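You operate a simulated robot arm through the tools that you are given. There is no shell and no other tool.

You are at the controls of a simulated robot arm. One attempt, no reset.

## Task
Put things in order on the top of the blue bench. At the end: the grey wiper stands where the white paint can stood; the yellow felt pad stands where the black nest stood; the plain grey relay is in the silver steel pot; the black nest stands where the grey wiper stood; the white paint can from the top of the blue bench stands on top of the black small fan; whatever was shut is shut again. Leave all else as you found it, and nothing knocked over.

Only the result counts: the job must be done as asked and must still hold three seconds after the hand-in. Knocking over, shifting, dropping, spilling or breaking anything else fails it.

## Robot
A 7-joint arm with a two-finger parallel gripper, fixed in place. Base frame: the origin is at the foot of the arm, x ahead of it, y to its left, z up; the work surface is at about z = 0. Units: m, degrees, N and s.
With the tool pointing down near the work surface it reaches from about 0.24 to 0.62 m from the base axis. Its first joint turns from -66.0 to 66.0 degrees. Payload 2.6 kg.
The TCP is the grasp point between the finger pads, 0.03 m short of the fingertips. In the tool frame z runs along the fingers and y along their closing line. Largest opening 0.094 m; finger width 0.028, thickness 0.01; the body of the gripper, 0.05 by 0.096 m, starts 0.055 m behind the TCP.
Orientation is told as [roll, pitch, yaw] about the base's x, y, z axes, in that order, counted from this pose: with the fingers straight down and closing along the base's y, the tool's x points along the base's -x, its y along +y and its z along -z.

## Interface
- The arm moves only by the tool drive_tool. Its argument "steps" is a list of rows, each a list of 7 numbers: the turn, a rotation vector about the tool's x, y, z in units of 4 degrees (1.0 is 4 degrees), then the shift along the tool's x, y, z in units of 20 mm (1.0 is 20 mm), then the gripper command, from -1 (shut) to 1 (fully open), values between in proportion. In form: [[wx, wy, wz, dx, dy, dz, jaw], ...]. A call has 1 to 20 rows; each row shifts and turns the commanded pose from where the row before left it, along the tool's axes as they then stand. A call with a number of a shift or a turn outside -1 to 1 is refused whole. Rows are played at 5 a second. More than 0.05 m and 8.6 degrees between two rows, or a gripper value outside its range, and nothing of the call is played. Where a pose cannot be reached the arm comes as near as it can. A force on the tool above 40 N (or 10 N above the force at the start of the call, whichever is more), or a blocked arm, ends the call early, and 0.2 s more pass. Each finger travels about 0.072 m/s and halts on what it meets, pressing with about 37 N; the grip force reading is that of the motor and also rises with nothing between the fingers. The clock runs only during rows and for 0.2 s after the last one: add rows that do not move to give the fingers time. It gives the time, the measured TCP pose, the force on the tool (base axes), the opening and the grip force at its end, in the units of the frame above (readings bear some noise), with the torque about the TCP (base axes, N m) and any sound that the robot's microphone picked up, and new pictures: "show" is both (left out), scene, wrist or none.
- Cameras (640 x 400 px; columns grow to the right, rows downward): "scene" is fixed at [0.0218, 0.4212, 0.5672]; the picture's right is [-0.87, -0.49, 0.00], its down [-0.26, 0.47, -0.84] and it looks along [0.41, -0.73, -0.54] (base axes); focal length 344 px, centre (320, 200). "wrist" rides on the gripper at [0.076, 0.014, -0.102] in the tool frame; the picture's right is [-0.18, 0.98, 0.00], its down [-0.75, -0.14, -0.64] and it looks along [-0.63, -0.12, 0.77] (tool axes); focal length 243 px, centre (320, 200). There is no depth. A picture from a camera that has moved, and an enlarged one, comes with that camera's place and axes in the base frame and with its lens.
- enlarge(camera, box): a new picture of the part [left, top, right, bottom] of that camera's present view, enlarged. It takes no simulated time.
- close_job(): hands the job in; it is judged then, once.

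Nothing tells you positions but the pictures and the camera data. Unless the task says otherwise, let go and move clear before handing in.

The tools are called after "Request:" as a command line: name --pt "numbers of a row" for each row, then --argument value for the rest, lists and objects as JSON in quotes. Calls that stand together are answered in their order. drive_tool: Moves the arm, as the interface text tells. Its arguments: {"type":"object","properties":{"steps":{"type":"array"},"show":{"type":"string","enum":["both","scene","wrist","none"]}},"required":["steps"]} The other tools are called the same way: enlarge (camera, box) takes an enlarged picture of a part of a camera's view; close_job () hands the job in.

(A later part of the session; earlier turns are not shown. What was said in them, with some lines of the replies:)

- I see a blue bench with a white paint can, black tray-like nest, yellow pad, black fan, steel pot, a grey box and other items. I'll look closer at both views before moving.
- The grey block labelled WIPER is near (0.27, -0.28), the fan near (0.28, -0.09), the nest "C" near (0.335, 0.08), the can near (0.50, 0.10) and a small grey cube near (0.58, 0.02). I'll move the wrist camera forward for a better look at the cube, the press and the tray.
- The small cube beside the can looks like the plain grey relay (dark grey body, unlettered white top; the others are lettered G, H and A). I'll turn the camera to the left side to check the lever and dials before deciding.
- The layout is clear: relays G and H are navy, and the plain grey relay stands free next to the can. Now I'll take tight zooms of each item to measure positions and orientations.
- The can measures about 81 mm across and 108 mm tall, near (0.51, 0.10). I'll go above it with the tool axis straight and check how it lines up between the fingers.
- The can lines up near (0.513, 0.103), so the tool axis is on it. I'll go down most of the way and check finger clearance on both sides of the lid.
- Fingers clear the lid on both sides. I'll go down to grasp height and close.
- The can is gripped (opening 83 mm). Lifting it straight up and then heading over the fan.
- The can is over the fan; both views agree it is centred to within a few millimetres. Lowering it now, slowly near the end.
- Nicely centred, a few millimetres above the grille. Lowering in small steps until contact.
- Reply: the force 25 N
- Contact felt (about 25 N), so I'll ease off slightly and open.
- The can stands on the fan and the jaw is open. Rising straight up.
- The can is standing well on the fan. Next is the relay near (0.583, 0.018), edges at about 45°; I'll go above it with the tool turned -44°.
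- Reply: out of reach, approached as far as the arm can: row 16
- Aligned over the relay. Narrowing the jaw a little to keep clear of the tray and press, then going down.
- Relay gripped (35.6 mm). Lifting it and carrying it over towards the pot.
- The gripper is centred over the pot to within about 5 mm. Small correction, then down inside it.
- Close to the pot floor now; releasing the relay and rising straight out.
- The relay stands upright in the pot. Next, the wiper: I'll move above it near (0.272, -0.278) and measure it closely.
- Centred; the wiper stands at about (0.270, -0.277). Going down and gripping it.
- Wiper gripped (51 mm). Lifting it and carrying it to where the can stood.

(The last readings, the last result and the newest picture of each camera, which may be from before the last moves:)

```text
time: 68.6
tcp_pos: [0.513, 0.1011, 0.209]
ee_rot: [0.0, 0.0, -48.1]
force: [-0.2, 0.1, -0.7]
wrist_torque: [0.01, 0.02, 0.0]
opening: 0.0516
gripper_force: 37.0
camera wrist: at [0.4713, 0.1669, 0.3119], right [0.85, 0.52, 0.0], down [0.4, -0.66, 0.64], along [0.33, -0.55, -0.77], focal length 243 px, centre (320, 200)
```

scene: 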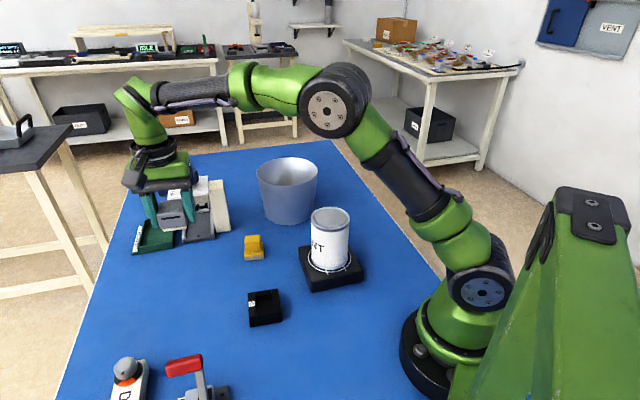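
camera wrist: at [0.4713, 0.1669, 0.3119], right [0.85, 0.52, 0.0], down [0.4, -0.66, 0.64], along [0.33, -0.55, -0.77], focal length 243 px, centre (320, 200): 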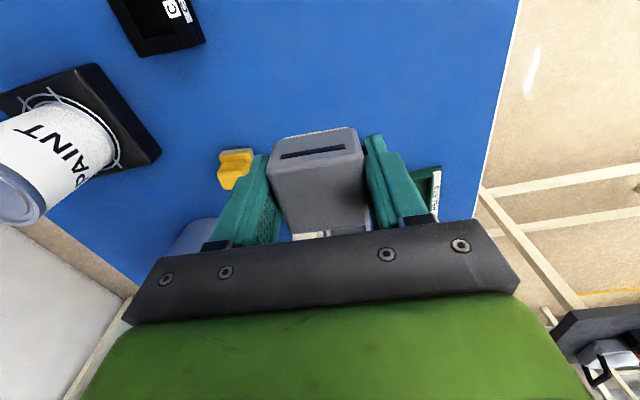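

On target over the can's old place. Lowering the wiper.

Request:
drive_tool --pt "0 0 0 0 0 1 -1" --pt "0 0 0 0 0 1 -1" --pt "0 0 0 0 0 1 -1" --pt "0 0 0 0 0 1 -1" --pt "0 0 0 0 0 1 -1" --pt "0 0 0 0 0 1 -1" --pt "0 0 0 0 0 1 -1" --pt "0 0 0 0 0 0.8 -1" --pt "0 0 0 0 0 0.3 -1" --pt "0 0 0 0 0 0.2 -1" --pt "0 0 0 0 0 0 -1" --show "scene"

Request:
drive_tool --pt "0 0 0 0 0 0.08 -1" --pt "0 0 0 0 0 0.08 -1" --pt "0 0 0 0 0 0 -1" --show "none"

```text
time: 71.0
tcp_pos: [0.5121, 0.1005, 0.0421]
ee_rot: [0.0, 0.0, -48.1]
force: [0.3, 0.5, -0.6]
wrist_torque: [0.01, -0.03, 0.01]
opening: 0.0517
gripper_force: 36.8
```

scene: 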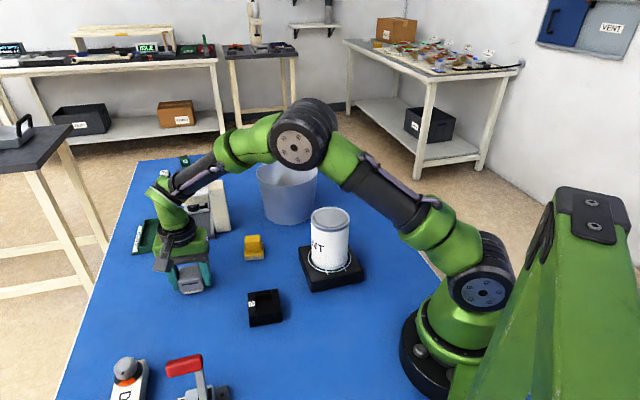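

```text
time: 71.8
tcp_pos: [0.5125, 0.1006, 0.0389]
ee_rot: [0.0, 0.0, -48.1]
force: [-0.2, 0.1, -0.9]
wrist_torque: [0.03, -0.01, -0.02]
opening: 0.0514
gripper_force: 37.1
```

Request:
drive_tool --pt "0 0 0 0.045 0.04 0.06 -1" --pt "0 0 0 0 0 0.06 -1" --pt "0 0 0 0 0 0.05 -1" --pt "0 0 0 0 0 0 -1" --show "none"

Request:
drive_tool --pt "0 0 0 0 0 0.03 -1" --pt "0 0 0 0 0 0 -1" --show "none"

```text
time: 72.8
tcp_pos: [0.513, 0.1023, 0.037]
ee_rot: [-0.1, 0.0, -48.1]
force: [-0.5, 0.1, -0.3]
wrist_torque: [0.01, -0.01, 0.01]
opening: 0.0517
gripper_force: 37.0
```

```text
time: 73.4
tcp_pos: [0.513, 0.1021, 0.0352]
ee_rot: [0.0, 0.0, -48.0]
force: [0.1, -0.9, 0.0]
wrist_torque: [0.01, -0.03, 0.05]
opening: 0.0515
gripper_force: 37.6
```

Request:
drive_tool --pt "0 0 0 0 0 0.03 -1" --pt "0 0 0 0 0 0 -1" --show "none"

Request:
drive_tool --pt "0 0 0 0 0 0.03 -1" --pt "0 0 0 0 0 0 -1" --show "scene"

Request:
enlarge --camera "scene" --box '[140, 240, 240, 310]'

```text
time: 74.0
tcp_pos: [0.5125, 0.1007, 0.0351]
ee_rot: [-0.1, 0.0, -48.1]
force: [0.3, 0.3, -0.5]
wrist_torque: [0.01, -0.03, 0.02]
opening: 0.0514
gripper_force: 36.7
```

```text
time: 74.6
tcp_pos: [0.513, 0.1013, 0.0338]
ee_rot: [0.1, 0.1, -48.1]
force: [0.2, -0.1, 1.5]
wrist_torque: [-0.01, 0.02, 0.0]
opening: 0.0514
gripper_force: 37.2
```

scene: 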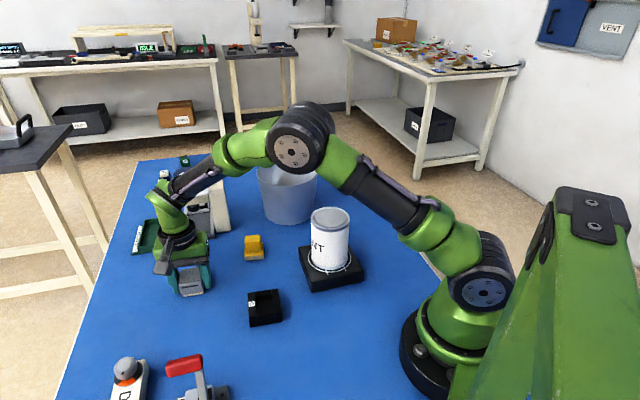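

```text
5.71 times, centred on (190, 275) of scene
camera zoom: at [0.0218, 0.4212, 0.5672], right [-0.87, -0.49, 0.0], down [-0.26, 0.47, -0.84], along [0.41, -0.73, -0.54], focal length 1966 px, centre (1063, -229)
```

zoom: 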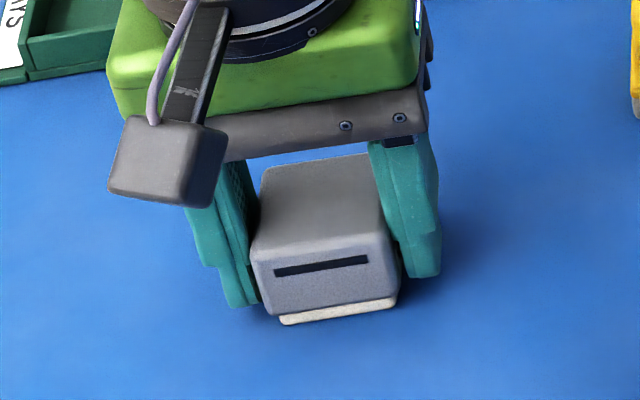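

Request:
drive_tool --pt "0 0 0 0 0 0.03 -1" --pt "0 0 0 0 0 0 -1" --show "none"

```text
time: 75.2
tcp_pos: [0.5126, 0.1021, 0.0356]
ee_rot: [0.1, 0.0, -48.1]
force: [0.2, -1.1, 6.4]
wrist_torque: [-0.01, 0.08, 0.02]
opening: 0.0516
gripper_force: 36.9
```

Contact with the bench. Opening gently to a moderate width and rising.

Request:
drive_tool --pt "0 0 0 0 0 0 0.3" --pt "0 0 0 0 0 0 0.6" --pt "0 0 0 0 0 0 0.8" --pt "0 0 0 0 0 0 0.8" --show "none"

Request:
drive_tool --pt "0 0 0 0 0 -0.4 0.8" --pt "0 0 0 0 0 -0.8 0.9" --pt "0 0 0 0 0 -1 1" --pt "0 0 0 0 0 -1 1" --pt "0 0 0 0 0 -1 1" --pt "0 0 0 0 0 -1 1" --pt "0 0 0 0 0 -1 1" --pt "0 0 0 0 0 -1 1" --pt "0 0 0 0 0 -1 1" --pt "0 0 0 0 0 0 1"

Request:
enlarge --camera "wrist" --box '[220, 40, 420, 200]'

Request:
enlarge --camera "scene" --box '[140, 240, 240, 310]'

```text
time: 76.2
tcp_pos: [0.5127, 0.1014, 0.0352]
ee_rot: [0.0, 0.0, -48.2]
force: [0.2, -0.1, -0.5]
wrist_torque: [-0.01, 0.01, 0.02]
opening: 0.0845
gripper_force: 0.0
```

```text
time: 78.4
tcp_pos: [0.5124, 0.1011, 0.1989]
ee_rot: [0.0, 0.0, -48.1]
force: [-0.7, 0.4, -0.3]
wrist_torque: [-0.01, 0.02, -0.02]
opening: 0.094
gripper_force: 0.1
camera wrist: at [0.4727, 0.1671, 0.3019], right [0.85, 0.52, 0.0], down [0.4, -0.66, 0.64], along [0.33, -0.55, -0.77], focal length 243 px, centre (320, 200)
```

scene: 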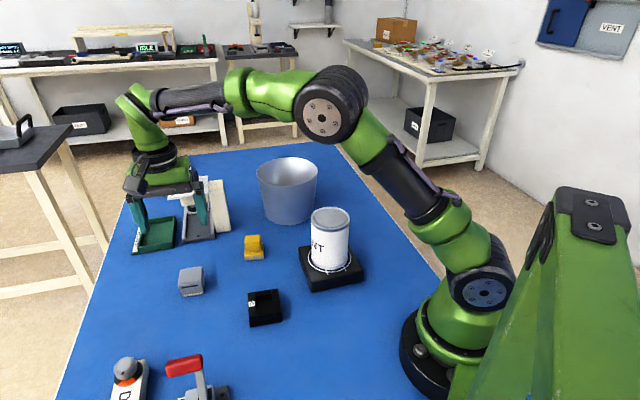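
wrist: 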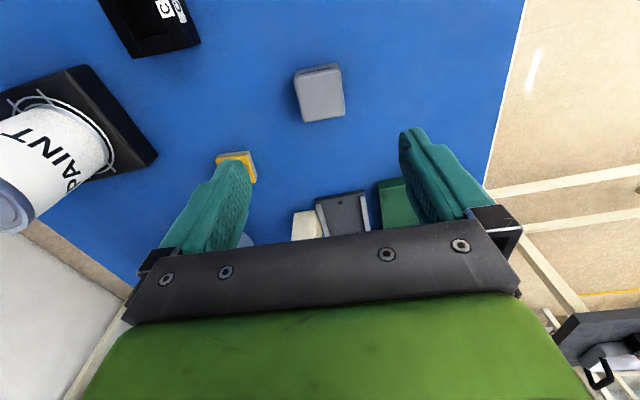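

```text
2.50 times, centred on (320, 120) of wrist
camera zoom: at [0.4727, 0.1671, 0.3019], right [0.85, 0.52, 0.0], down [0.4, -0.66, 0.64], along [0.33, -0.55, -0.77], focal length 606 px, centre (320, 400)
```

zoom: 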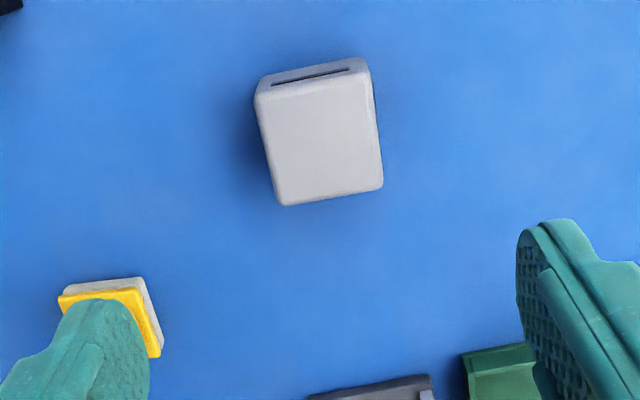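

```text
5.71 times, centred on (190, 275) of scene
camera zoom: at [0.0218, 0.4212, 0.5672], right [-0.87, -0.49, 0.0], down [-0.26, 0.47, -0.84], along [0.41, -0.73, -0.54], focal length 1966 px, centre (1063, -229)
```

zoom: 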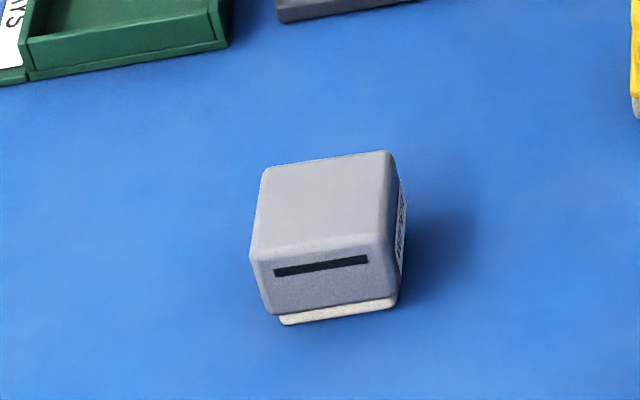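

The wiper now stands where the can was. Next is the nest: moving above it near (0.342, 0.074).

Request:
drive_tool --pt "0 0 0 0.583 -0.91 0 1" --pt "0 0 0 0.583 -0.91 0 1" --pt "0 0 0 0.583 -0.91 0 1" --pt "0 0 0 0.583 -0.91 0 1" --pt "0 0 0 0.583 -0.91 0 1" --pt "0 0 0 0.583 -0.91 0 1" --pt "0 0 0 0.583 -0.91 0 1" --pt "0 0 0 0.583 -0.91 0 1" --pt "0 0 0.2 0 0 0.3 1" --pt "0 0 0 0 0 0 1" --pt "0 0 0 0 0 0 1"

Request:
drive_tool --pt "0 0 0 0 0 0 1" --show "none"

Request:
enlarge --camera "wrist" --box '[220, 40, 420, 200]'

```text
time: 80.8
tcp_pos: [0.3414, 0.0748, 0.1924]
ee_rot: [0.0, 0.1, -48.9]
force: [0.9, 0.0, -0.7]
wrist_torque: [0.05, 0.0, -0.01]
opening: 0.094
gripper_force: 0.0
camera wrist: at [0.3013, 0.141, 0.2959], right [0.86, 0.51, 0.0], down [0.39, -0.66, 0.64], along [0.33, -0.55, -0.77], focal length 243 px, centre (320, 200)
```

scene: 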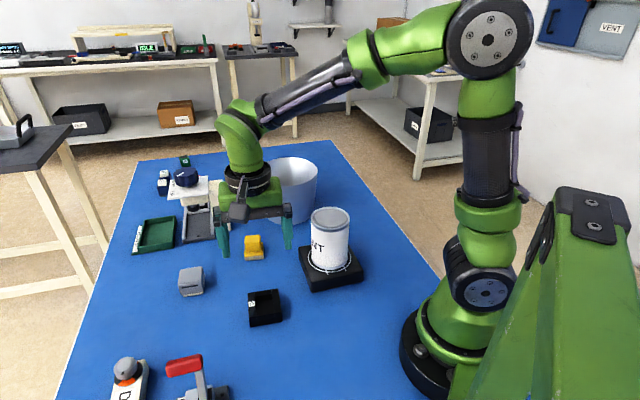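
wrist: 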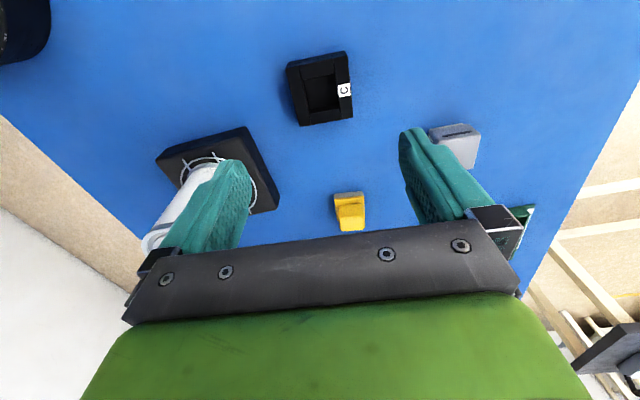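

```text
time: 81.2
tcp_pos: [0.3414, 0.0742, 0.1924]
ee_rot: [0.0, 0.0, -48.9]
force: [0.7, -0.2, 0.5]
wrist_torque: [0.01, 0.02, 0.0]
opening: 0.0941
gripper_force: 0.1
```

```text
2.50 times, centred on (320, 120) of wrist
camera zoom: at [0.3013, 0.141, 0.2959], right [0.86, 0.51, 0.0], down [0.39, -0.66, 0.64], along [0.33, -0.55, -0.77], focal length 606 px, centre (320, 400)
```

zoom: 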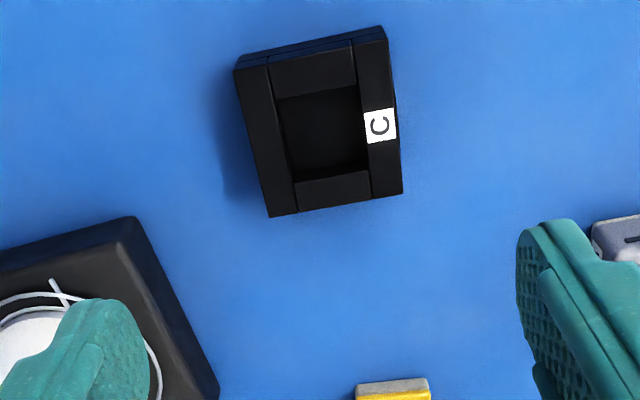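

Request:
drive_tool --pt "0 0 0 -0.05 0.065 1 1" --pt "0 0 0 0 0 1 1" --pt "0 0 0 0 0 1 1" --pt "0 0 0 0 0 1 1" --pt "0 0 0 0 0 1 1" --pt "0 0 0 0 0 0 1" --pt "0 0 0 0 0 0 1" --show "wrist"

Request:
drive_tool --pt "0 0 0 0 0 0 1" --show "none"

Request:
enlarge --camera "wrist" --box '[220, 60, 420, 220]'

```text
time: 82.8
tcp_pos: [0.3419, 0.0747, 0.0923]
ee_rot: [-0.1, 0.0, -48.9]
force: [-0.9, -0.6, -0.1]
wrist_torque: [0.05, 0.0, -0.02]
opening: 0.094
gripper_force: 0.1
camera wrist: at [0.3029, 0.1412, 0.1954], right [0.86, 0.51, 0.0], down [0.39, -0.66, 0.64], along [0.33, -0.55, -0.77], focal length 243 px, centre (320, 200)
```

wrist: 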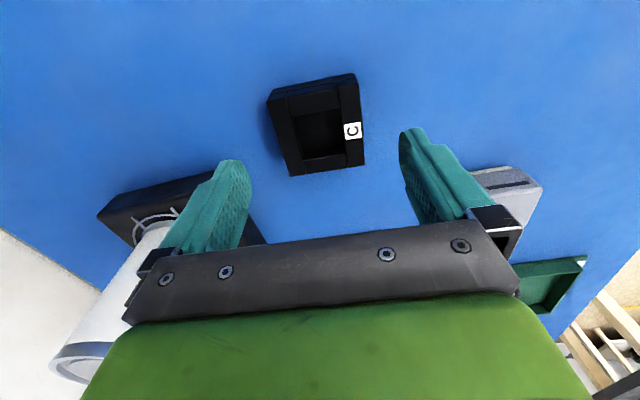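

```text
time: 83.2
tcp_pos: [0.343, 0.0748, 0.0929]
ee_rot: [0.0, 0.0, -48.9]
force: [0.7, 0.9, -0.2]
wrist_torque: [-0.01, -0.02, -0.01]
opening: 0.0942
gripper_force: 0.1
```

```text
2.50 times, centred on (320, 140) of wrist
camera zoom: at [0.3029, 0.1412, 0.1956], right [0.86, 0.51, 0.0], down [0.39, -0.66, 0.64], along [0.33, -0.55, -0.77], focal length 606 px, centre (320, 350)
```

zoom: 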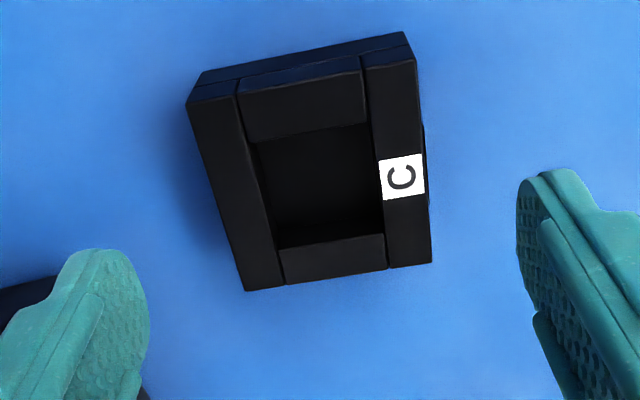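

Request:
drive_tool --pt "0 0 0 0 0 1 1" --pt "0 0 0 0 0 1 1" --pt "0 0 0 0 0 0.9 1" --pt "0 0 0 0 0 0 1" --show "wrist"

Request:
drive_tool --pt "0 0 0 0 0 0 0.6" --pt "0 0 0 0 0 0 0.3" --pt "0 0 0 0 0 0 0" --pt "0 0 0 0 0 0 -1" --pt "0 0 0 0 0 0 -1" --pt "0 0 0 0 0 0 -1" --show "wrist"

```text
time: 84.2
tcp_pos: [0.3414, 0.0751, 0.0351]
ee_rot: [0.0, 0.1, -48.8]
force: [-0.4, -0.1, 1.0]
wrist_torque: [0.01, -0.03, 0.0]
opening: 0.0939
gripper_force: 0.0
camera wrist: at [0.302, 0.141, 0.1381], right [0.86, 0.51, 0.0], down [0.39, -0.66, 0.64], along [0.33, -0.55, -0.77], focal length 243 px, centre (320, 200)
```

wrist: 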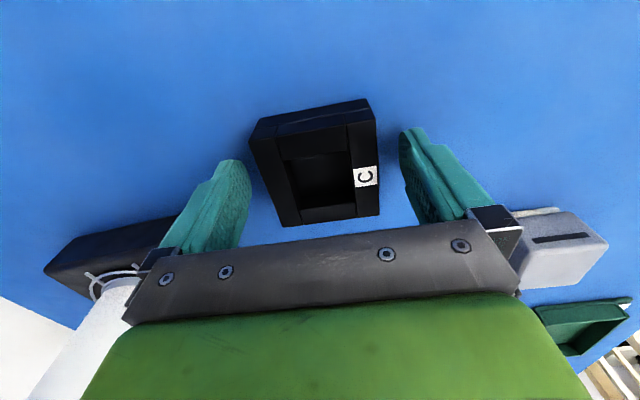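

```text
time: 85.6
tcp_pos: [0.3413, 0.0744, 0.0359]
ee_rot: [0.0, 0.0, -48.9]
force: [0.0, 0.6, 0.2]
wrist_torque: [-0.01, -0.05, 0.0]
opening: 0.0619
gripper_force: 37.0
camera wrist: at [0.302, 0.141, 0.1383], right [0.86, 0.51, 0.0], down [0.39, -0.66, 0.64], along [0.33, -0.55, -0.77], focal length 243 px, centre (320, 200)
```

wrist: 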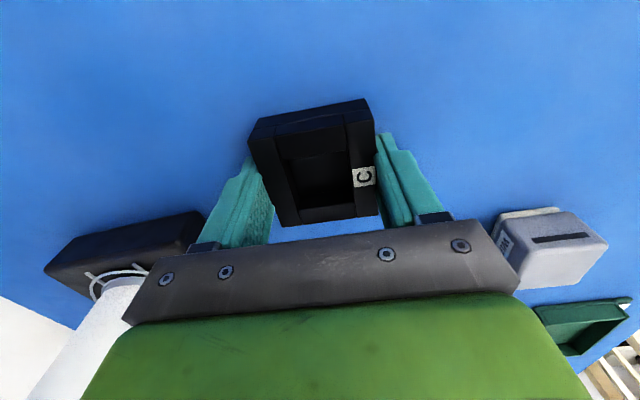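

Nest gripped (62 mm). Lifting high to clear the can and carrying it to the wiper's old place.

Request:
drive_tool --pt "0 0 0 0 0 -0.25 -1" --pt "0 0 0 0 0 -0.75 -1" --pt "0 0 0 0 0 -1 -1" --pt "0 0 0 0 0 -1 -1" --pt "0 0 0 0 0 -1 -1" --pt "0 0 0 0 0 -1 -1" --pt "0 0 0 0 0 -1 -1" --pt "0 0 0 0 0 -1 -1" --pt "0 0 0 0 0 -1 -1" --pt "0 0 0 0 0 -1 -1" --pt "0 0 0 0 0 -1 -1" --pt "0 0 0 0 0 -0.7 -1" --pt "0 0 0 0 0 0 -1" --show "scene"

Request:
drive_tool --pt "0 0 0 -0.681 -0.89 0 -1" --pt "0 0 0 -0.681 -0.89 0 -1" --pt "0 0 0 -0.681 -0.89 0 -1" --pt "0 0 0 -0.681 -0.89 0 -1" --pt "0 0 0 -0.681 -0.89 0 -1" --pt "0 0 0 -0.681 -0.89 0 -1" --pt "0 0 0 -0.681 -0.89 0 -1" --pt "0 0 0 -0.681 -0.89 0 -1" --pt "0 0 0 -0.681 -0.89 0 -1" --pt "0 0 0 -0.681 -0.89 0 -1" --pt "0 0 0 -0.681 -0.89 0 -1" --pt "0 0 0 -0.681 -0.89 0 -1" --pt "0 0 0 -0.681 -0.89 0 -1" --pt "0 0 0 -0.681 -0.89 0 -1" --pt "0 0 0 -0.681 -0.89 0 -1" --pt "0 0 0 -0.681 -0.89 0 -1" --pt "0 0 0 0 0 0 -1" --pt "0 0 0 0 0 0 -1"

Request:
drive_tool --pt "0 0 0 0 0 0 -1" --show "none"

```text
time: 88.4
tcp_pos: [0.3439, 0.0748, 0.249]
ee_rot: [0.0, 0.1, -48.9]
force: [0.1, -0.5, -1.7]
wrist_torque: [0.0, 0.0, 0.03]
opening: 0.0619
gripper_force: 36.2
```

scene: 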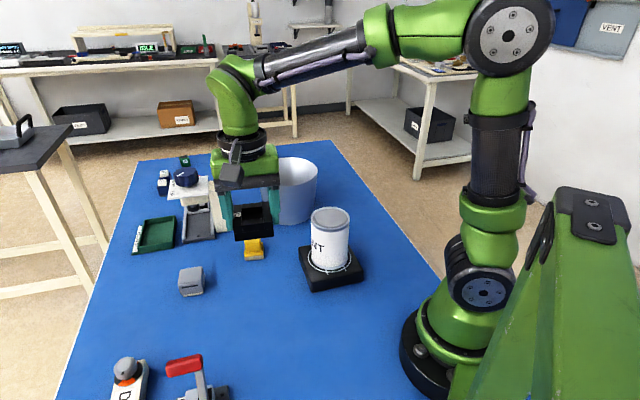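

```text
time: 92.2
tcp_pos: [0.2717, -0.2783, 0.2494]
ee_rot: [0.0, -0.1, -48.8]
force: [0.9, -0.1, -2.1]
wrist_torque: [-0.04, 0.01, -0.01]
opening: 0.0618
gripper_force: 37.0
camera wrist: at [0.2306, -0.2108, 0.3515], right [0.86, 0.51, 0.0], down [0.39, -0.66, 0.64], along [0.33, -0.55, -0.77], focal length 243 px, centre (320, 200)
```

scene: 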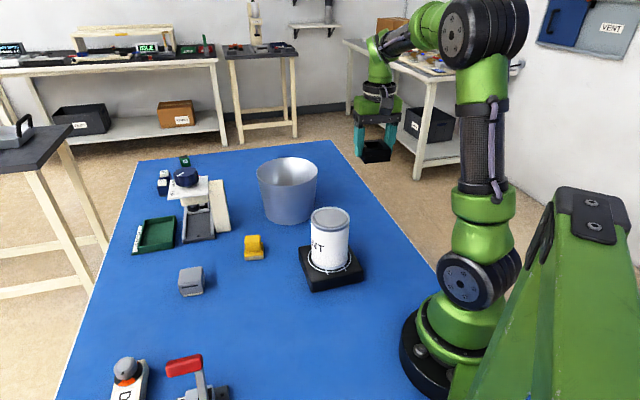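
wrist: 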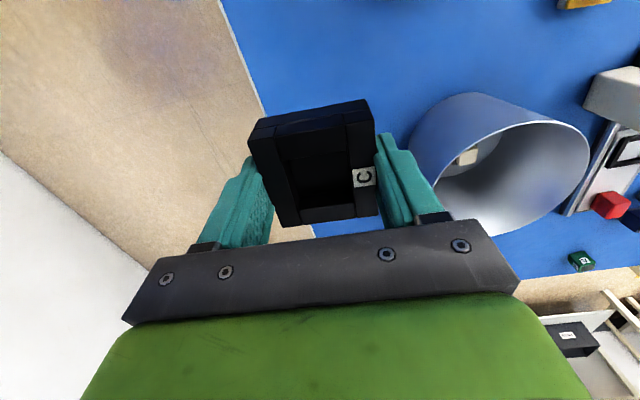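

```text
time: 92.6
tcp_pos: [0.2701, -0.2772, 0.2478]
ee_rot: [-0.1, 0.0, -48.9]
force: [-0.4, 0.3, -1.3]
wrist_torque: [0.0, -0.01, -0.03]
opening: 0.0617
gripper_force: 37.1
```

Request:
drive_tool --pt "0 0 0 0 0 1 -1" --pt "0 0 0 0 0 1 -1" --pt "0 0 0 0 0 1 -1" --pt "0 0 0 0 0 1 -1" --pt "0 0 0 0 0 1 -1" --pt "0 0 0 0 0 1 -1" --pt "0 0 0 0 0 1 -1" --pt "0 0 0 0 0 1 -1" --pt "0 0 0 0 0 1 -1" --pt "0 0 0 0 0 0.8 -1" --pt "0 0 0 0 0 0.4 -1" --pt "0 0 0 0 0 0.2 -1" --pt "0 0 0 0 0 0 -1" --show "scene"

Request:
enlarge --camera "scene" --box '[320, 180, 420, 250]'

```text
time: 95.4
tcp_pos: [0.2708, -0.2766, 0.0408]
ee_rot: [0.1, 0.0, -48.9]
force: [0.4, -0.5, -2.1]
wrist_torque: [0.01, -0.01, -0.04]
opening: 0.0618
gripper_force: 36.8
```

scene: 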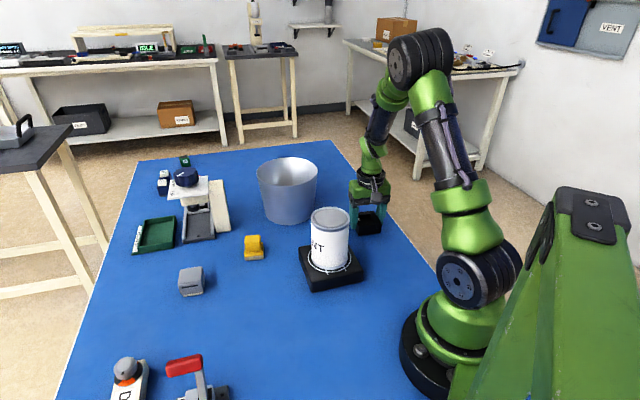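

```text
5.71 times, centred on (370, 215) of scene
camera zoom: at [0.0218, 0.4212, 0.5672], right [-0.87, -0.49, 0.0], down [-0.26, 0.48, -0.84], along [0.41, -0.73, -0.54], focal length 1966 px, centre (34, 114)
```

zoom: 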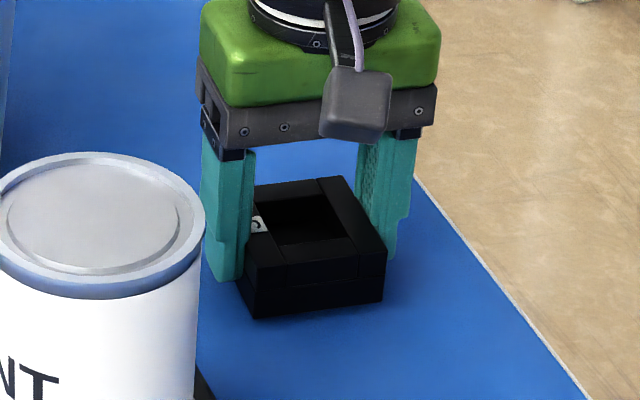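

Request:
drive_tool --pt "0 0 0 0 0 0.08 -1" --pt "0 0 0 0 0 0.08 -1" --pt "0 0 0 0 0 0.05 -1" --pt "0 0 0 0 0 0 -1" --show "none"

Request:
drive_tool --pt "0 0 0 0 0 0.04 -1" --pt "0 0 0 0 0 0 -1" --show "none"

Request:
drive_tool --pt "0 0 0 0 0 0.03 -1" --pt "0 0 0 0 0 0 -1" --show "none"

```text
time: 96.4
tcp_pos: [0.2709, -0.2755, 0.037]
ee_rot: [0.0, 0.0, -48.9]
force: [0.6, 0.5, -2.7]
wrist_torque: [0.0, -0.01, 0.0]
opening: 0.0619
gripper_force: 37.1
```

```text
time: 97.0
tcp_pos: [0.2717, -0.2765, 0.0352]
ee_rot: [0.1, 0.0, -48.9]
force: [-0.5, -1.1, -2.4]
wrist_torque: [-0.03, 0.01, 0.0]
opening: 0.0617
gripper_force: 36.9
```

```text
time: 97.6
tcp_pos: [0.2707, -0.2748, 0.0359]
ee_rot: [-0.1, 0.0, -49.0]
force: [-2.5, 1.9, 8.3]
wrist_torque: [0.04, 0.16, -0.02]
opening: 0.0616
gripper_force: 36.7
```

Contact with the bench. Releasing the nest and rising.

Request:
drive_tool --pt "0 0 0 0 0 0 0.5" --pt "0 0 0 0 0 0 0.8" --pt "0 0 0 0 0 0 1" --pt "0 0 0 0 0 0 1" --show "none"

Request:
drive_tool --pt "0 0 0 0 0 -0.4 1" --pt "0 0 0 0 0 -0.8 1" --pt "0 0 0 0 0 -1 1" --pt "0 0 0 0 0 -1 1" --pt "0 0 0 0 0 -1 1" --pt "0 0 0 0 0 -1 1" --pt "0 0 0 0 0 -1 1" --pt "0 0 0 0 0 -1 1" --pt "0 0 0 0 0 0 1" --pt "0 0 0 0 0 0 1"

Request:
enlarge --camera "wrist" --box '[220, 40, 420, 200]'

```text
time: 98.6
tcp_pos: [0.271, -0.2761, 0.0354]
ee_rot: [-0.2, 0.0, -48.9]
force: [-0.7, 0.0, 0.4]
wrist_torque: [0.01, -0.01, 0.02]
opening: 0.0939
gripper_force: 0.0
```

```text
time: 100.8
tcp_pos: [0.271, -0.2752, 0.1792]
ee_rot: [0.0, -0.1, -48.9]
force: [-0.2, 0.7, 0.0]
wrist_torque: [0.0, 0.03, 0.03]
opening: 0.0941
gripper_force: 0.1
camera wrist: at [0.2314, -0.2093, 0.2817], right [0.86, 0.51, 0.0], down [0.39, -0.66, 0.64], along [0.33, -0.55, -0.77], focal length 243 px, centre (320, 200)
```

scene: 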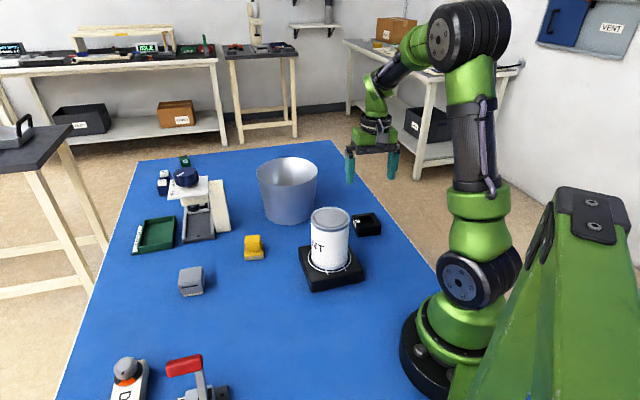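
wrist: 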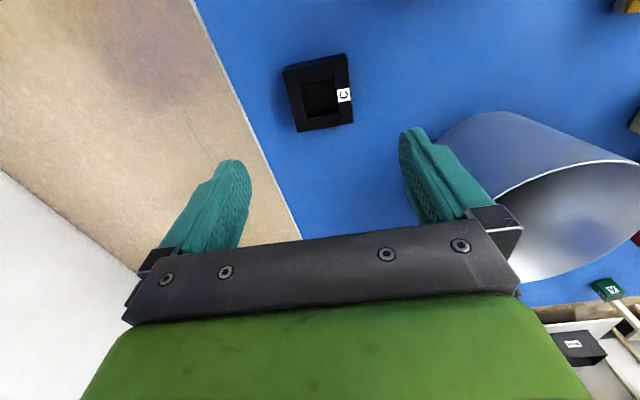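

```text
2.50 times, centred on (320, 120) of wrist
camera zoom: at [0.2314, -0.2093, 0.2817], right [0.86, 0.51, 0.0], down [0.39, -0.66, 0.64], along [0.33, -0.55, -0.77], focal length 606 px, centre (320, 400)
```

zoom: 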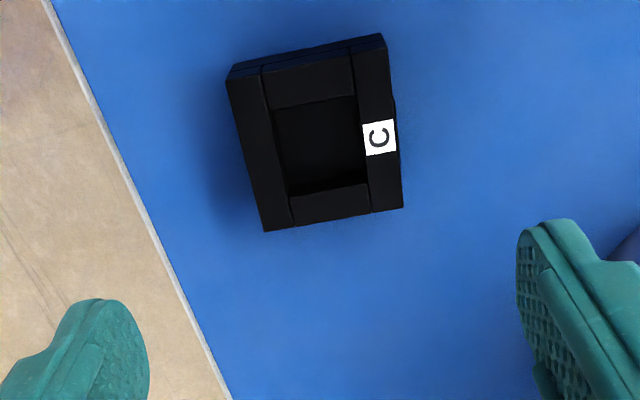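

The nest stands where the wiper was. Now to the yellow pad near (0.471, -0.052), raising first to stay well clear of the can.

Request:
drive_tool --pt "0 0 0 0 0 -1 1" --pt "0 0 0 0 0 -1 1" --pt "0 0 0 0 0 -0.6 1" --pt "0 0 0 0.109 0.874 0 1" --pt "0 0 0 0.109 0.874 0 1" --pt "0 0 0 0.109 0.874 0 1" --pt "0 0 0 0.109 0.874 0 1" --pt "0 0 0 0.109 0.874 0 1" --pt "0 0 0 0.109 0.874 0 1" --pt "0 0 0 0.109 0.874 0 1" --pt "0 0 0 0.109 0.874 0 1" --pt "0 0 0 0.109 0.874 0 1" --pt "0 0 0 0.109 0.874 0 1" --pt "0 0 0 0.109 0.874 0 1" --pt "0 0 0 0.109 0.874 0 1" --pt "0 0 0 0.109 0.874 0 1" --pt "0 0 0 0.109 0.874 0 1" --pt "0 0 0 0.109 0.874 0 1" --pt "0 0 0 0.109 0.874 0 1" --pt "0 0 0 0.109 0.874 0 1" --show "none"

Request:
drive_tool --pt "0 0 0 0 0 1 1" --pt "0 0 0 0 0 1 1" --pt "0 0 0 0 0 1 1" --pt "0 0 0 0 0 1 1" --pt "0 0 0 0 0 0 1" --pt "0 0 0 0 0 0 1"

Request:
enlarge --camera "wrist" --box '[220, 40, 420, 200]'

```text
time: 105.0
tcp_pos: [0.4722, -0.052, 0.2296]
ee_rot: [0.0, 0.0, -48.9]
force: [0.5, -0.5, -0.3]
wrist_torque: [-0.01, 0.01, -0.02]
opening: 0.094
gripper_force: 0.0
```

```text
time: 106.4
tcp_pos: [0.4714, -0.0527, 0.1506]
ee_rot: [0.1, 0.0, -48.9]
force: [-0.4, 0.6, -0.1]
wrist_torque: [0.01, 0.0, 0.02]
opening: 0.0938
gripper_force: 0.0
camera wrist: at [0.4314, 0.0133, 0.2535], right [0.86, 0.51, 0.0], down [0.39, -0.66, 0.64], along [0.33, -0.55, -0.77], focal length 243 px, centre (320, 200)
```

scene: 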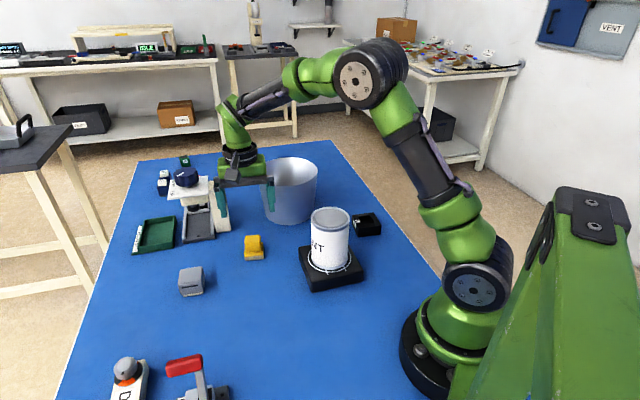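
wrist: 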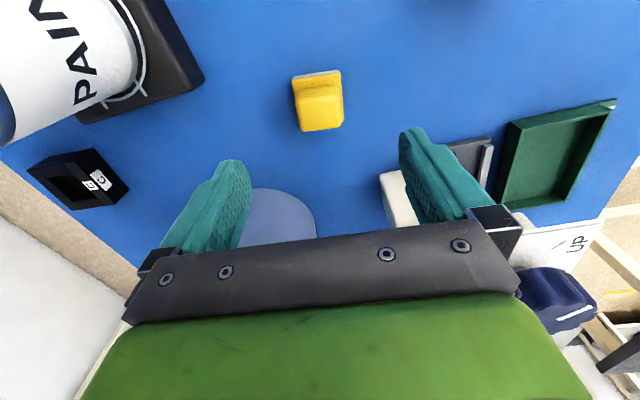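

```text
2.50 times, centred on (320, 120) of wrist
camera zoom: at [0.4314, 0.0133, 0.2535], right [0.86, 0.51, 0.0], down [0.39, -0.66, 0.64], along [0.33, -0.55, -0.77], focal length 606 px, centre (320, 400)
```

zoom: 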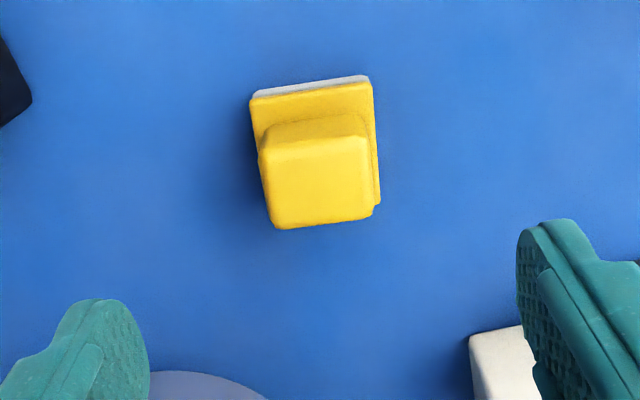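

Request:
drive_tool --pt "0 0 0.65 0.085 -0.025 0.8 1" --pt "0 0 0 0 0 1 1" --pt "0 0 0 0 0 1 1" --pt "0 0 0 0 0 0 1" --pt "0 0 0 0 0 0 1" --show "wrist"

Request:
enlarge --camera "wrist" --box '[220, 60, 420, 220]'

```text
time: 107.6
tcp_pos: [0.4719, -0.0512, 0.0946]
ee_rot: [0.0, 0.1, -51.6]
force: [0.2, 0.2, -0.3]
wrist_torque: [0.02, 0.0, 0.01]
opening: 0.094
gripper_force: 0.0
camera wrist: at [0.4345, 0.016, 0.1968], right [0.88, 0.47, 0.0], down [0.36, -0.68, 0.64], along [0.3, -0.57, -0.77], focal length 243 px, centre (320, 200)
```

wrist: 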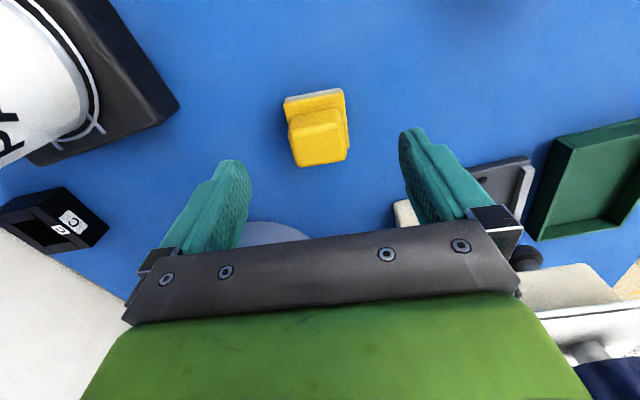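

```text
2.50 times, centred on (320, 140) of wrist
camera zoom: at [0.4345, 0.016, 0.1968], right [0.88, 0.47, 0.0], down [0.36, -0.68, 0.64], along [0.3, -0.57, -0.77], focal length 606 px, centre (320, 350)
```

zoom: 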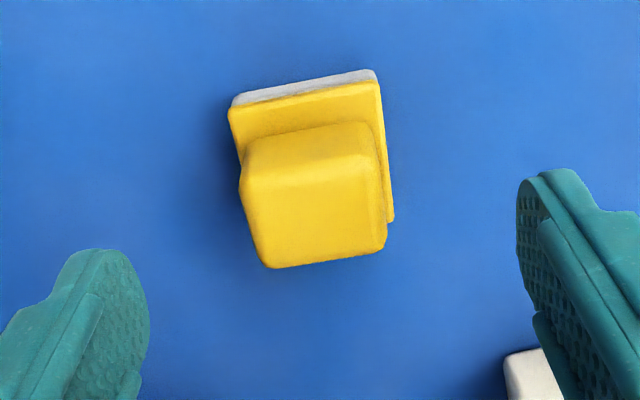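

Request:
drive_tool --pt "0 0 0 0 -0.05 1 1" --pt "0 0 0 0 0 1 1" --pt "0 0 0 0 0 1 1" --pt "0 0 0 0 0 0 1" --show "wrist"

Request:
drive_tool --pt "0 0 0 0 0 0 0.5" --pt "0 0 0 0 0 0 0.15" --pt "0 0 0 0 0 0 -0.2" --pt "0 0 0 0 0 0 -1" --pt "0 0 0 0 0 0 -1" --pt "0 0 0 0 0 0 -1" --show "both"

```text
time: 108.6
tcp_pos: [0.4683, -0.052, 0.0342]
ee_rot: [0.0, 0.0, -51.5]
force: [0.2, 0.2, -0.1]
wrist_torque: [0.0, -0.01, 0.0]
opening: 0.0942
gripper_force: 0.1
camera wrist: at [0.4317, 0.0165, 0.1379], right [0.88, 0.47, 0.0], down [0.36, -0.68, 0.64], along [0.3, -0.57, -0.77], focal length 243 px, centre (320, 200)
```

wrist: 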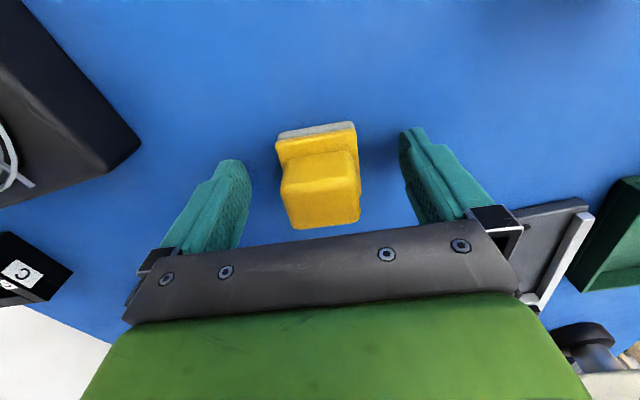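

```text
time: 110.0
tcp_pos: [0.4686, -0.0517, 0.0344]
ee_rot: [-0.1, 0.0, -51.5]
force: [-0.4, 0.1, 0.7]
wrist_torque: [0.05, -0.04, 0.0]
opening: 0.044
gripper_force: 36.7
camera wrist: at [0.4318, 0.0165, 0.1381], right [0.88, 0.47, 0.0], down [0.36, -0.68, 0.64], along [0.3, -0.57, -0.77], focal length 243 px, centre (320, 200)
```

scene: 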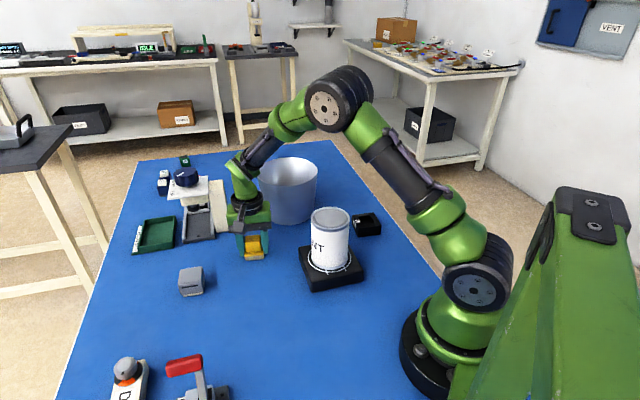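
wrist: 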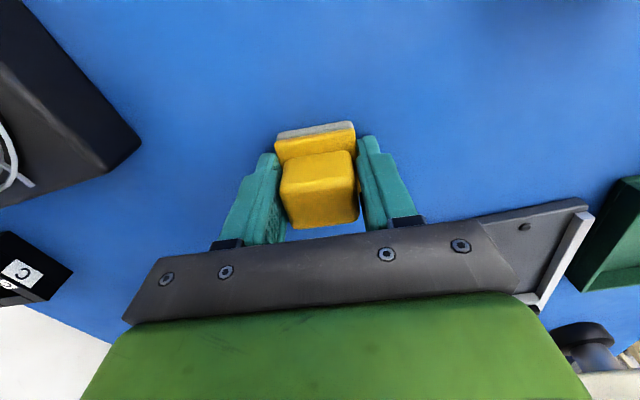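

Pad gripped (44 mm). Lifting and carrying it to the nest's old place near (0.342, 0.075).

Request:
drive_tool --pt "0 0 0 0 0 -0.25 -1" --pt "0 0 0 0 0 -0.75 -1" --pt "0 0 0 0 0 -1 -1" --pt "0 0 0 0 0 -1 -1" --pt "0 0 0 0 0 -1 -1" --pt "0 0 0 0 0 -0.5 -1" --pt "0 0 0 0.897 -0.101 0 -1" --pt "0 0 0 0.897 -0.101 0 -1" --pt "0 0 0 0.897 -0.101 0 -1" --pt "0 0 0 0.897 -0.101 0 -1" --pt "0 0 0 0.897 -0.101 0 -1" --pt "0 0 0 0.897 -0.101 0 -1" --pt "0 0 0 0.897 -0.101 0 -1" --pt "0 0 0 0.897 -0.101 0 -1" --pt "0 0 0 0.897 -0.101 0 -1" --pt "0 0 0 0.897 -0.101 0 -1" --pt "0 0 0 0 0 0 -1" --pt "0 0 0 0 0 0 -1"

Request:
drive_tool --pt "0 0 0 0 0 0 -1" --show "none"

```text
time: 113.8
tcp_pos: [0.344, 0.0741, 0.125]
ee_rot: [0.0, 0.0, -51.5]
force: [0.3, 0.1, 0.0]
wrist_torque: [-0.01, -0.04, 0.05]
opening: 0.0445
gripper_force: 37.5
camera wrist: at [0.3056, 0.1435, 0.228], right [0.88, 0.47, 0.0], down [0.36, -0.68, 0.64], along [0.3, -0.57, -0.77], focal length 243 px, centre (320, 200)
```

scene: 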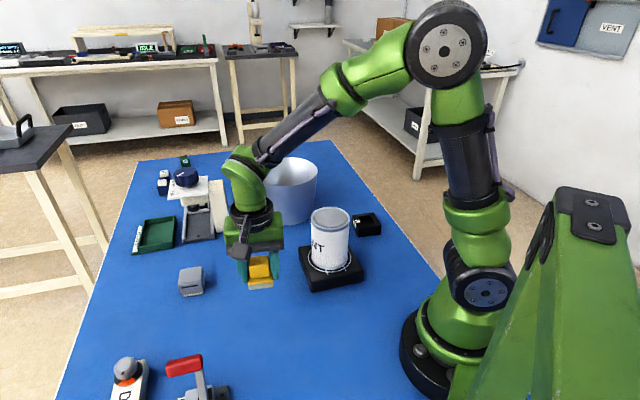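
wrist: 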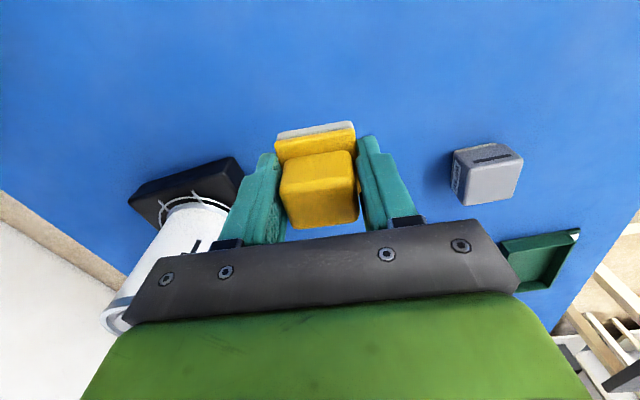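

```text
time: 114.2
tcp_pos: [0.3429, 0.0745, 0.1246]
ee_rot: [0.0, 0.0, -51.5]
force: [-1.2, 0.5, -1.1]
wrist_torque: [0.03, -0.03, -0.01]
opening: 0.0441
gripper_force: 36.5
```

Request:
drive_tool --pt "0 0 0 0.075 0.027 1 -1" --pt "0 0 0 0 0 1 -1" --pt "0 0 0 0 0 1 -1" --pt "0 0 0 0 0 0.8 -1" --pt "0 0 0 0 0 0.35 -1" --pt "0 0 0 0 0 0.15 -1" --pt "0 0 0 0 0 0 -1" --pt "0 0 0 0 0 0 -1" --show "scene"

Request:
enlarge --camera "scene" --box '[215, 250, 315, 330]'

```text
time: 116.0
tcp_pos: [0.3417, 0.0761, 0.0377]
ee_rot: [0.0, 0.1, -51.5]
force: [0.3, 1.2, 0.9]
wrist_torque: [0.02, -0.01, 0.01]
opening: 0.0443
gripper_force: 37.0
```

scene: 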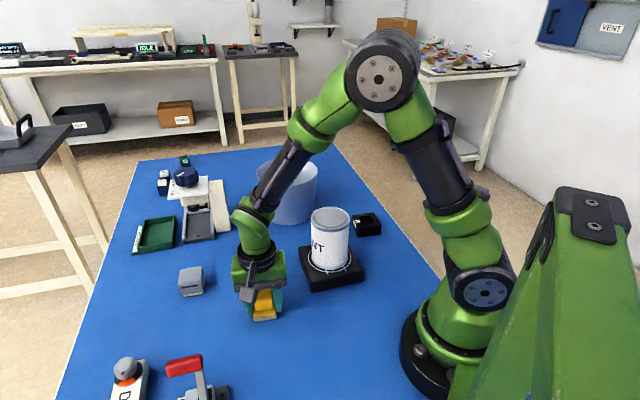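

```text
5.00 times, centred on (265, 290) of scene
camera zoom: at [0.0218, 0.4212, 0.5672], right [-0.87, -0.49, 0.0], down [-0.26, 0.47, -0.84], along [0.41, -0.73, -0.54], focal length 1720 px, centre (595, -250)
```

zoom: 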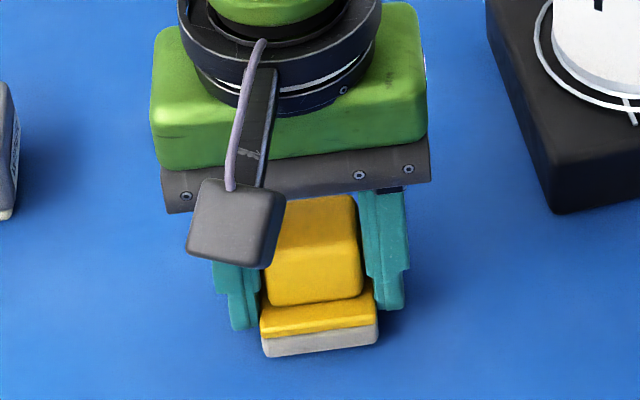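

Position is right; lowering the last few millimetres until contact.

Request:
drive_tool --pt "0 0 0 0 0 0.06 -1" --pt "0 0 0 0 0 0.05 -1" --pt "0 0 0 0 0 0 -1" --show "none"

Request:
drive_tool --pt "0 0 0 0 0 0.04 -1" --pt "0 0 0 0 0 0 -1" --show "none"

Request:
drive_tool --pt "0 0 0 0 0 0.03 -1" --pt "0 0 0 0 0 0 -1" --show "none"

```text
time: 116.8
tcp_pos: [0.3413, 0.0757, 0.036]
ee_rot: [0.0, 0.0, -51.5]
force: [0.1, 0.8, -0.7]
wrist_torque: [0.03, -0.02, 0.0]
opening: 0.0442
gripper_force: 37.3
```

```text
time: 117.4
tcp_pos: [0.3419, 0.076, 0.0354]
ee_rot: [0.0, 0.0, -51.4]
force: [-0.2, -0.2, -0.7]
wrist_torque: [-0.03, 0.0, -0.02]
opening: 0.0444
gripper_force: 37.4
```

```text
time: 118.0
tcp_pos: [0.3411, 0.076, 0.0362]
ee_rot: [0.0, 0.0, -51.5]
force: [-1.6, -1.1, 14.1]
wrist_torque: [-0.06, 0.15, -0.03]
opening: 0.0443
gripper_force: 37.2
```

Contact. Releasing the pad and rising clear.

Request:
drive_tool --pt "0 0 0 0 0 0 0.2" --pt "0 0 0 0 0 0 0.6" --pt "0 0 0 0 0 0 0.8" --pt "0 0 0 0 0 0 0.8" --show "none"

Request:
drive_tool --pt "0 0 0 0 0 -0.4 0.8" --pt "0 0 0 0 0 -0.8 1" --pt "0 0 0 0 0 -1 1" --pt "0 0 0 0 0 -1 1" --pt "0 0 0 0 0 -1 1" --pt "0 0 0 0 0 -1 1" --pt "0 0 0 0 0 -1 1" --pt "0 0 0 0 0 -1 1" --pt "0 0 0 0 0 -1 1" --pt "0 0 0 0 0 -1 1" --pt "0 0 0 0 0 -1 1" --pt "0 0 0 0 0 -1 1" --pt "0 0 0 0 0 0 1"

Request:
enlarge --camera "wrist" --box '[220, 20, 420, 180]'

Request:
enlarge --camera "scene" --box '[120, 140, 420, 330]'

```text
time: 119.0
tcp_pos: [0.3403, 0.0755, 0.0329]
ee_rot: [0.0, 0.0, -51.5]
force: [-0.6, 0.4, -0.2]
wrist_torque: [0.02, 0.02, 0.0]
opening: 0.0846
gripper_force: 0.0
```

```text
time: 121.8
tcp_pos: [0.3413, 0.0768, 0.2593]
ee_rot: [-0.1, 0.1, -51.6]
force: [0.2, 0.4, -0.2]
wrist_torque: [-0.02, -0.03, -0.04]
opening: 0.094
gripper_force: 0.1
camera wrist: at [0.3041, 0.1451, 0.3625], right [0.88, 0.47, 0.0], down [0.36, -0.68, 0.64], along [0.3, -0.57, -0.77], focal length 243 px, centre (320, 200)
```

scene: 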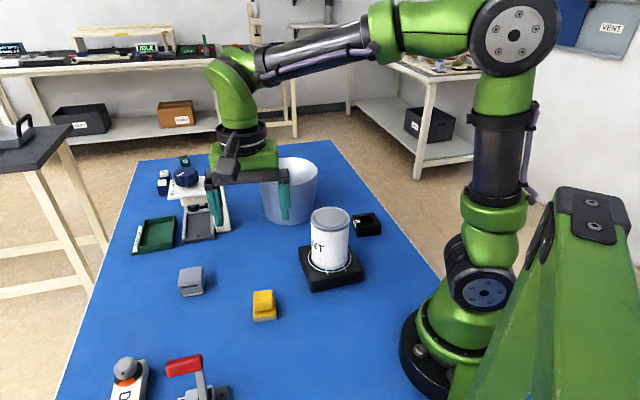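
wrist: 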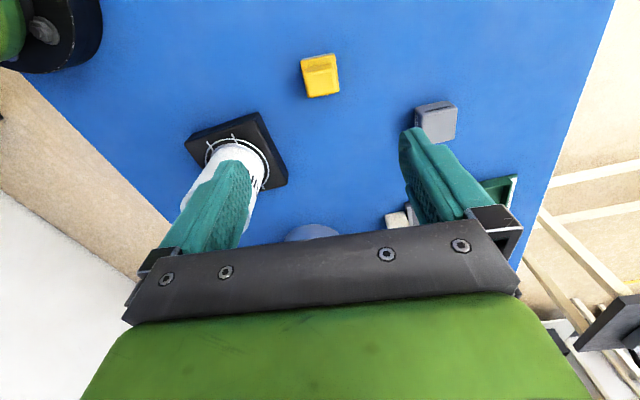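

```text
2.50 times, centred on (320, 100) of wrist
camera zoom: at [0.3041, 0.1451, 0.3625], right [0.88, 0.47, 0.0], down [0.36, -0.68, 0.64], along [0.3, -0.57, -0.77], focal length 606 px, centre (320, 450)
```

zoom: 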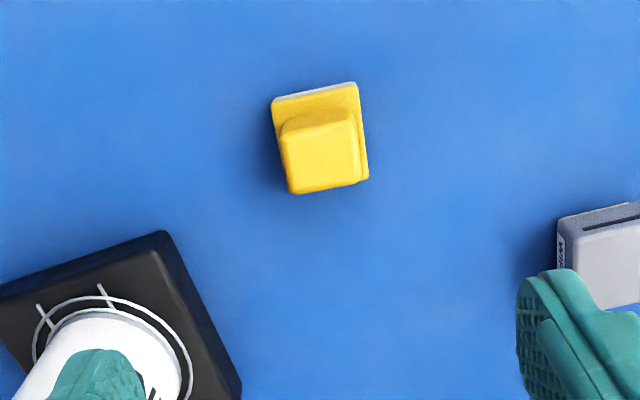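

```text
2.11 times, centred on (270, 235) of scene
camera zoom: at [0.0218, 0.4212, 0.5672], right [-0.87, -0.49, 0.0], down [-0.26, 0.47, -0.84], along [0.41, -0.73, -0.54], focal length 724 px, centre (425, 126)
```

zoom: 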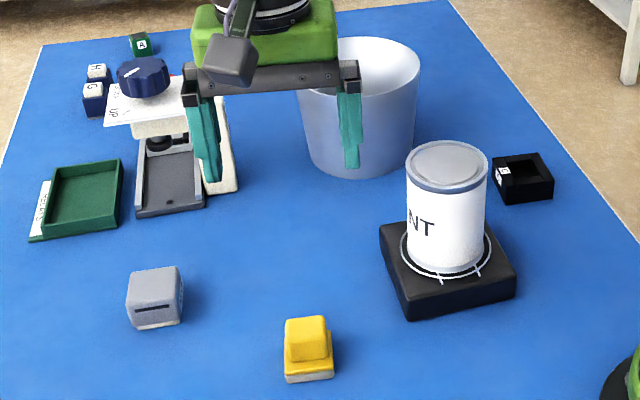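

Everything is in place: the wiper is where the can stood, the pad where the nest stood and the nest where the wiper stood. The can is upright on the fan and the relay is in the pot. Nothing shut was opened, nothing else looks moved, and the arm is clear, so I'm handing in.

Request:
close_job

```text
The job is handed in.
```

The job is handed in, and every placement was done as asked. By my estimates from the pictures and arm readings, each object is within about 2–3 mm of its target spot.

| Object | Where it is now |
|---|---|
| Grey wiper | Where the white paint can stood |
| Yellow felt pad | Where the black nest stood |
| Black nest | Where the grey wiper stood |
| White paint can | Upright on top of the black small fan, centred |
| Plain grey relay | Standing upright in the silver steel pot |

- **Relay choice:** I took the grey block with the blank white top as the plain grey relay. The other relay-like blocks I saw were lettered A, G and H.
- **Relay release:** the relay dropped about a centimetre inside the pot when I let go, and it landed upright.
- **Shut items:** I didn't open anything, so nothing needed shutting again. The can's lid stayed on throughout.
- **Everything else:** the pot, fan, press, trays, dials and lever showed no sign of having moved in the final pictures. The arm finished clear above the bench with the gripper open.
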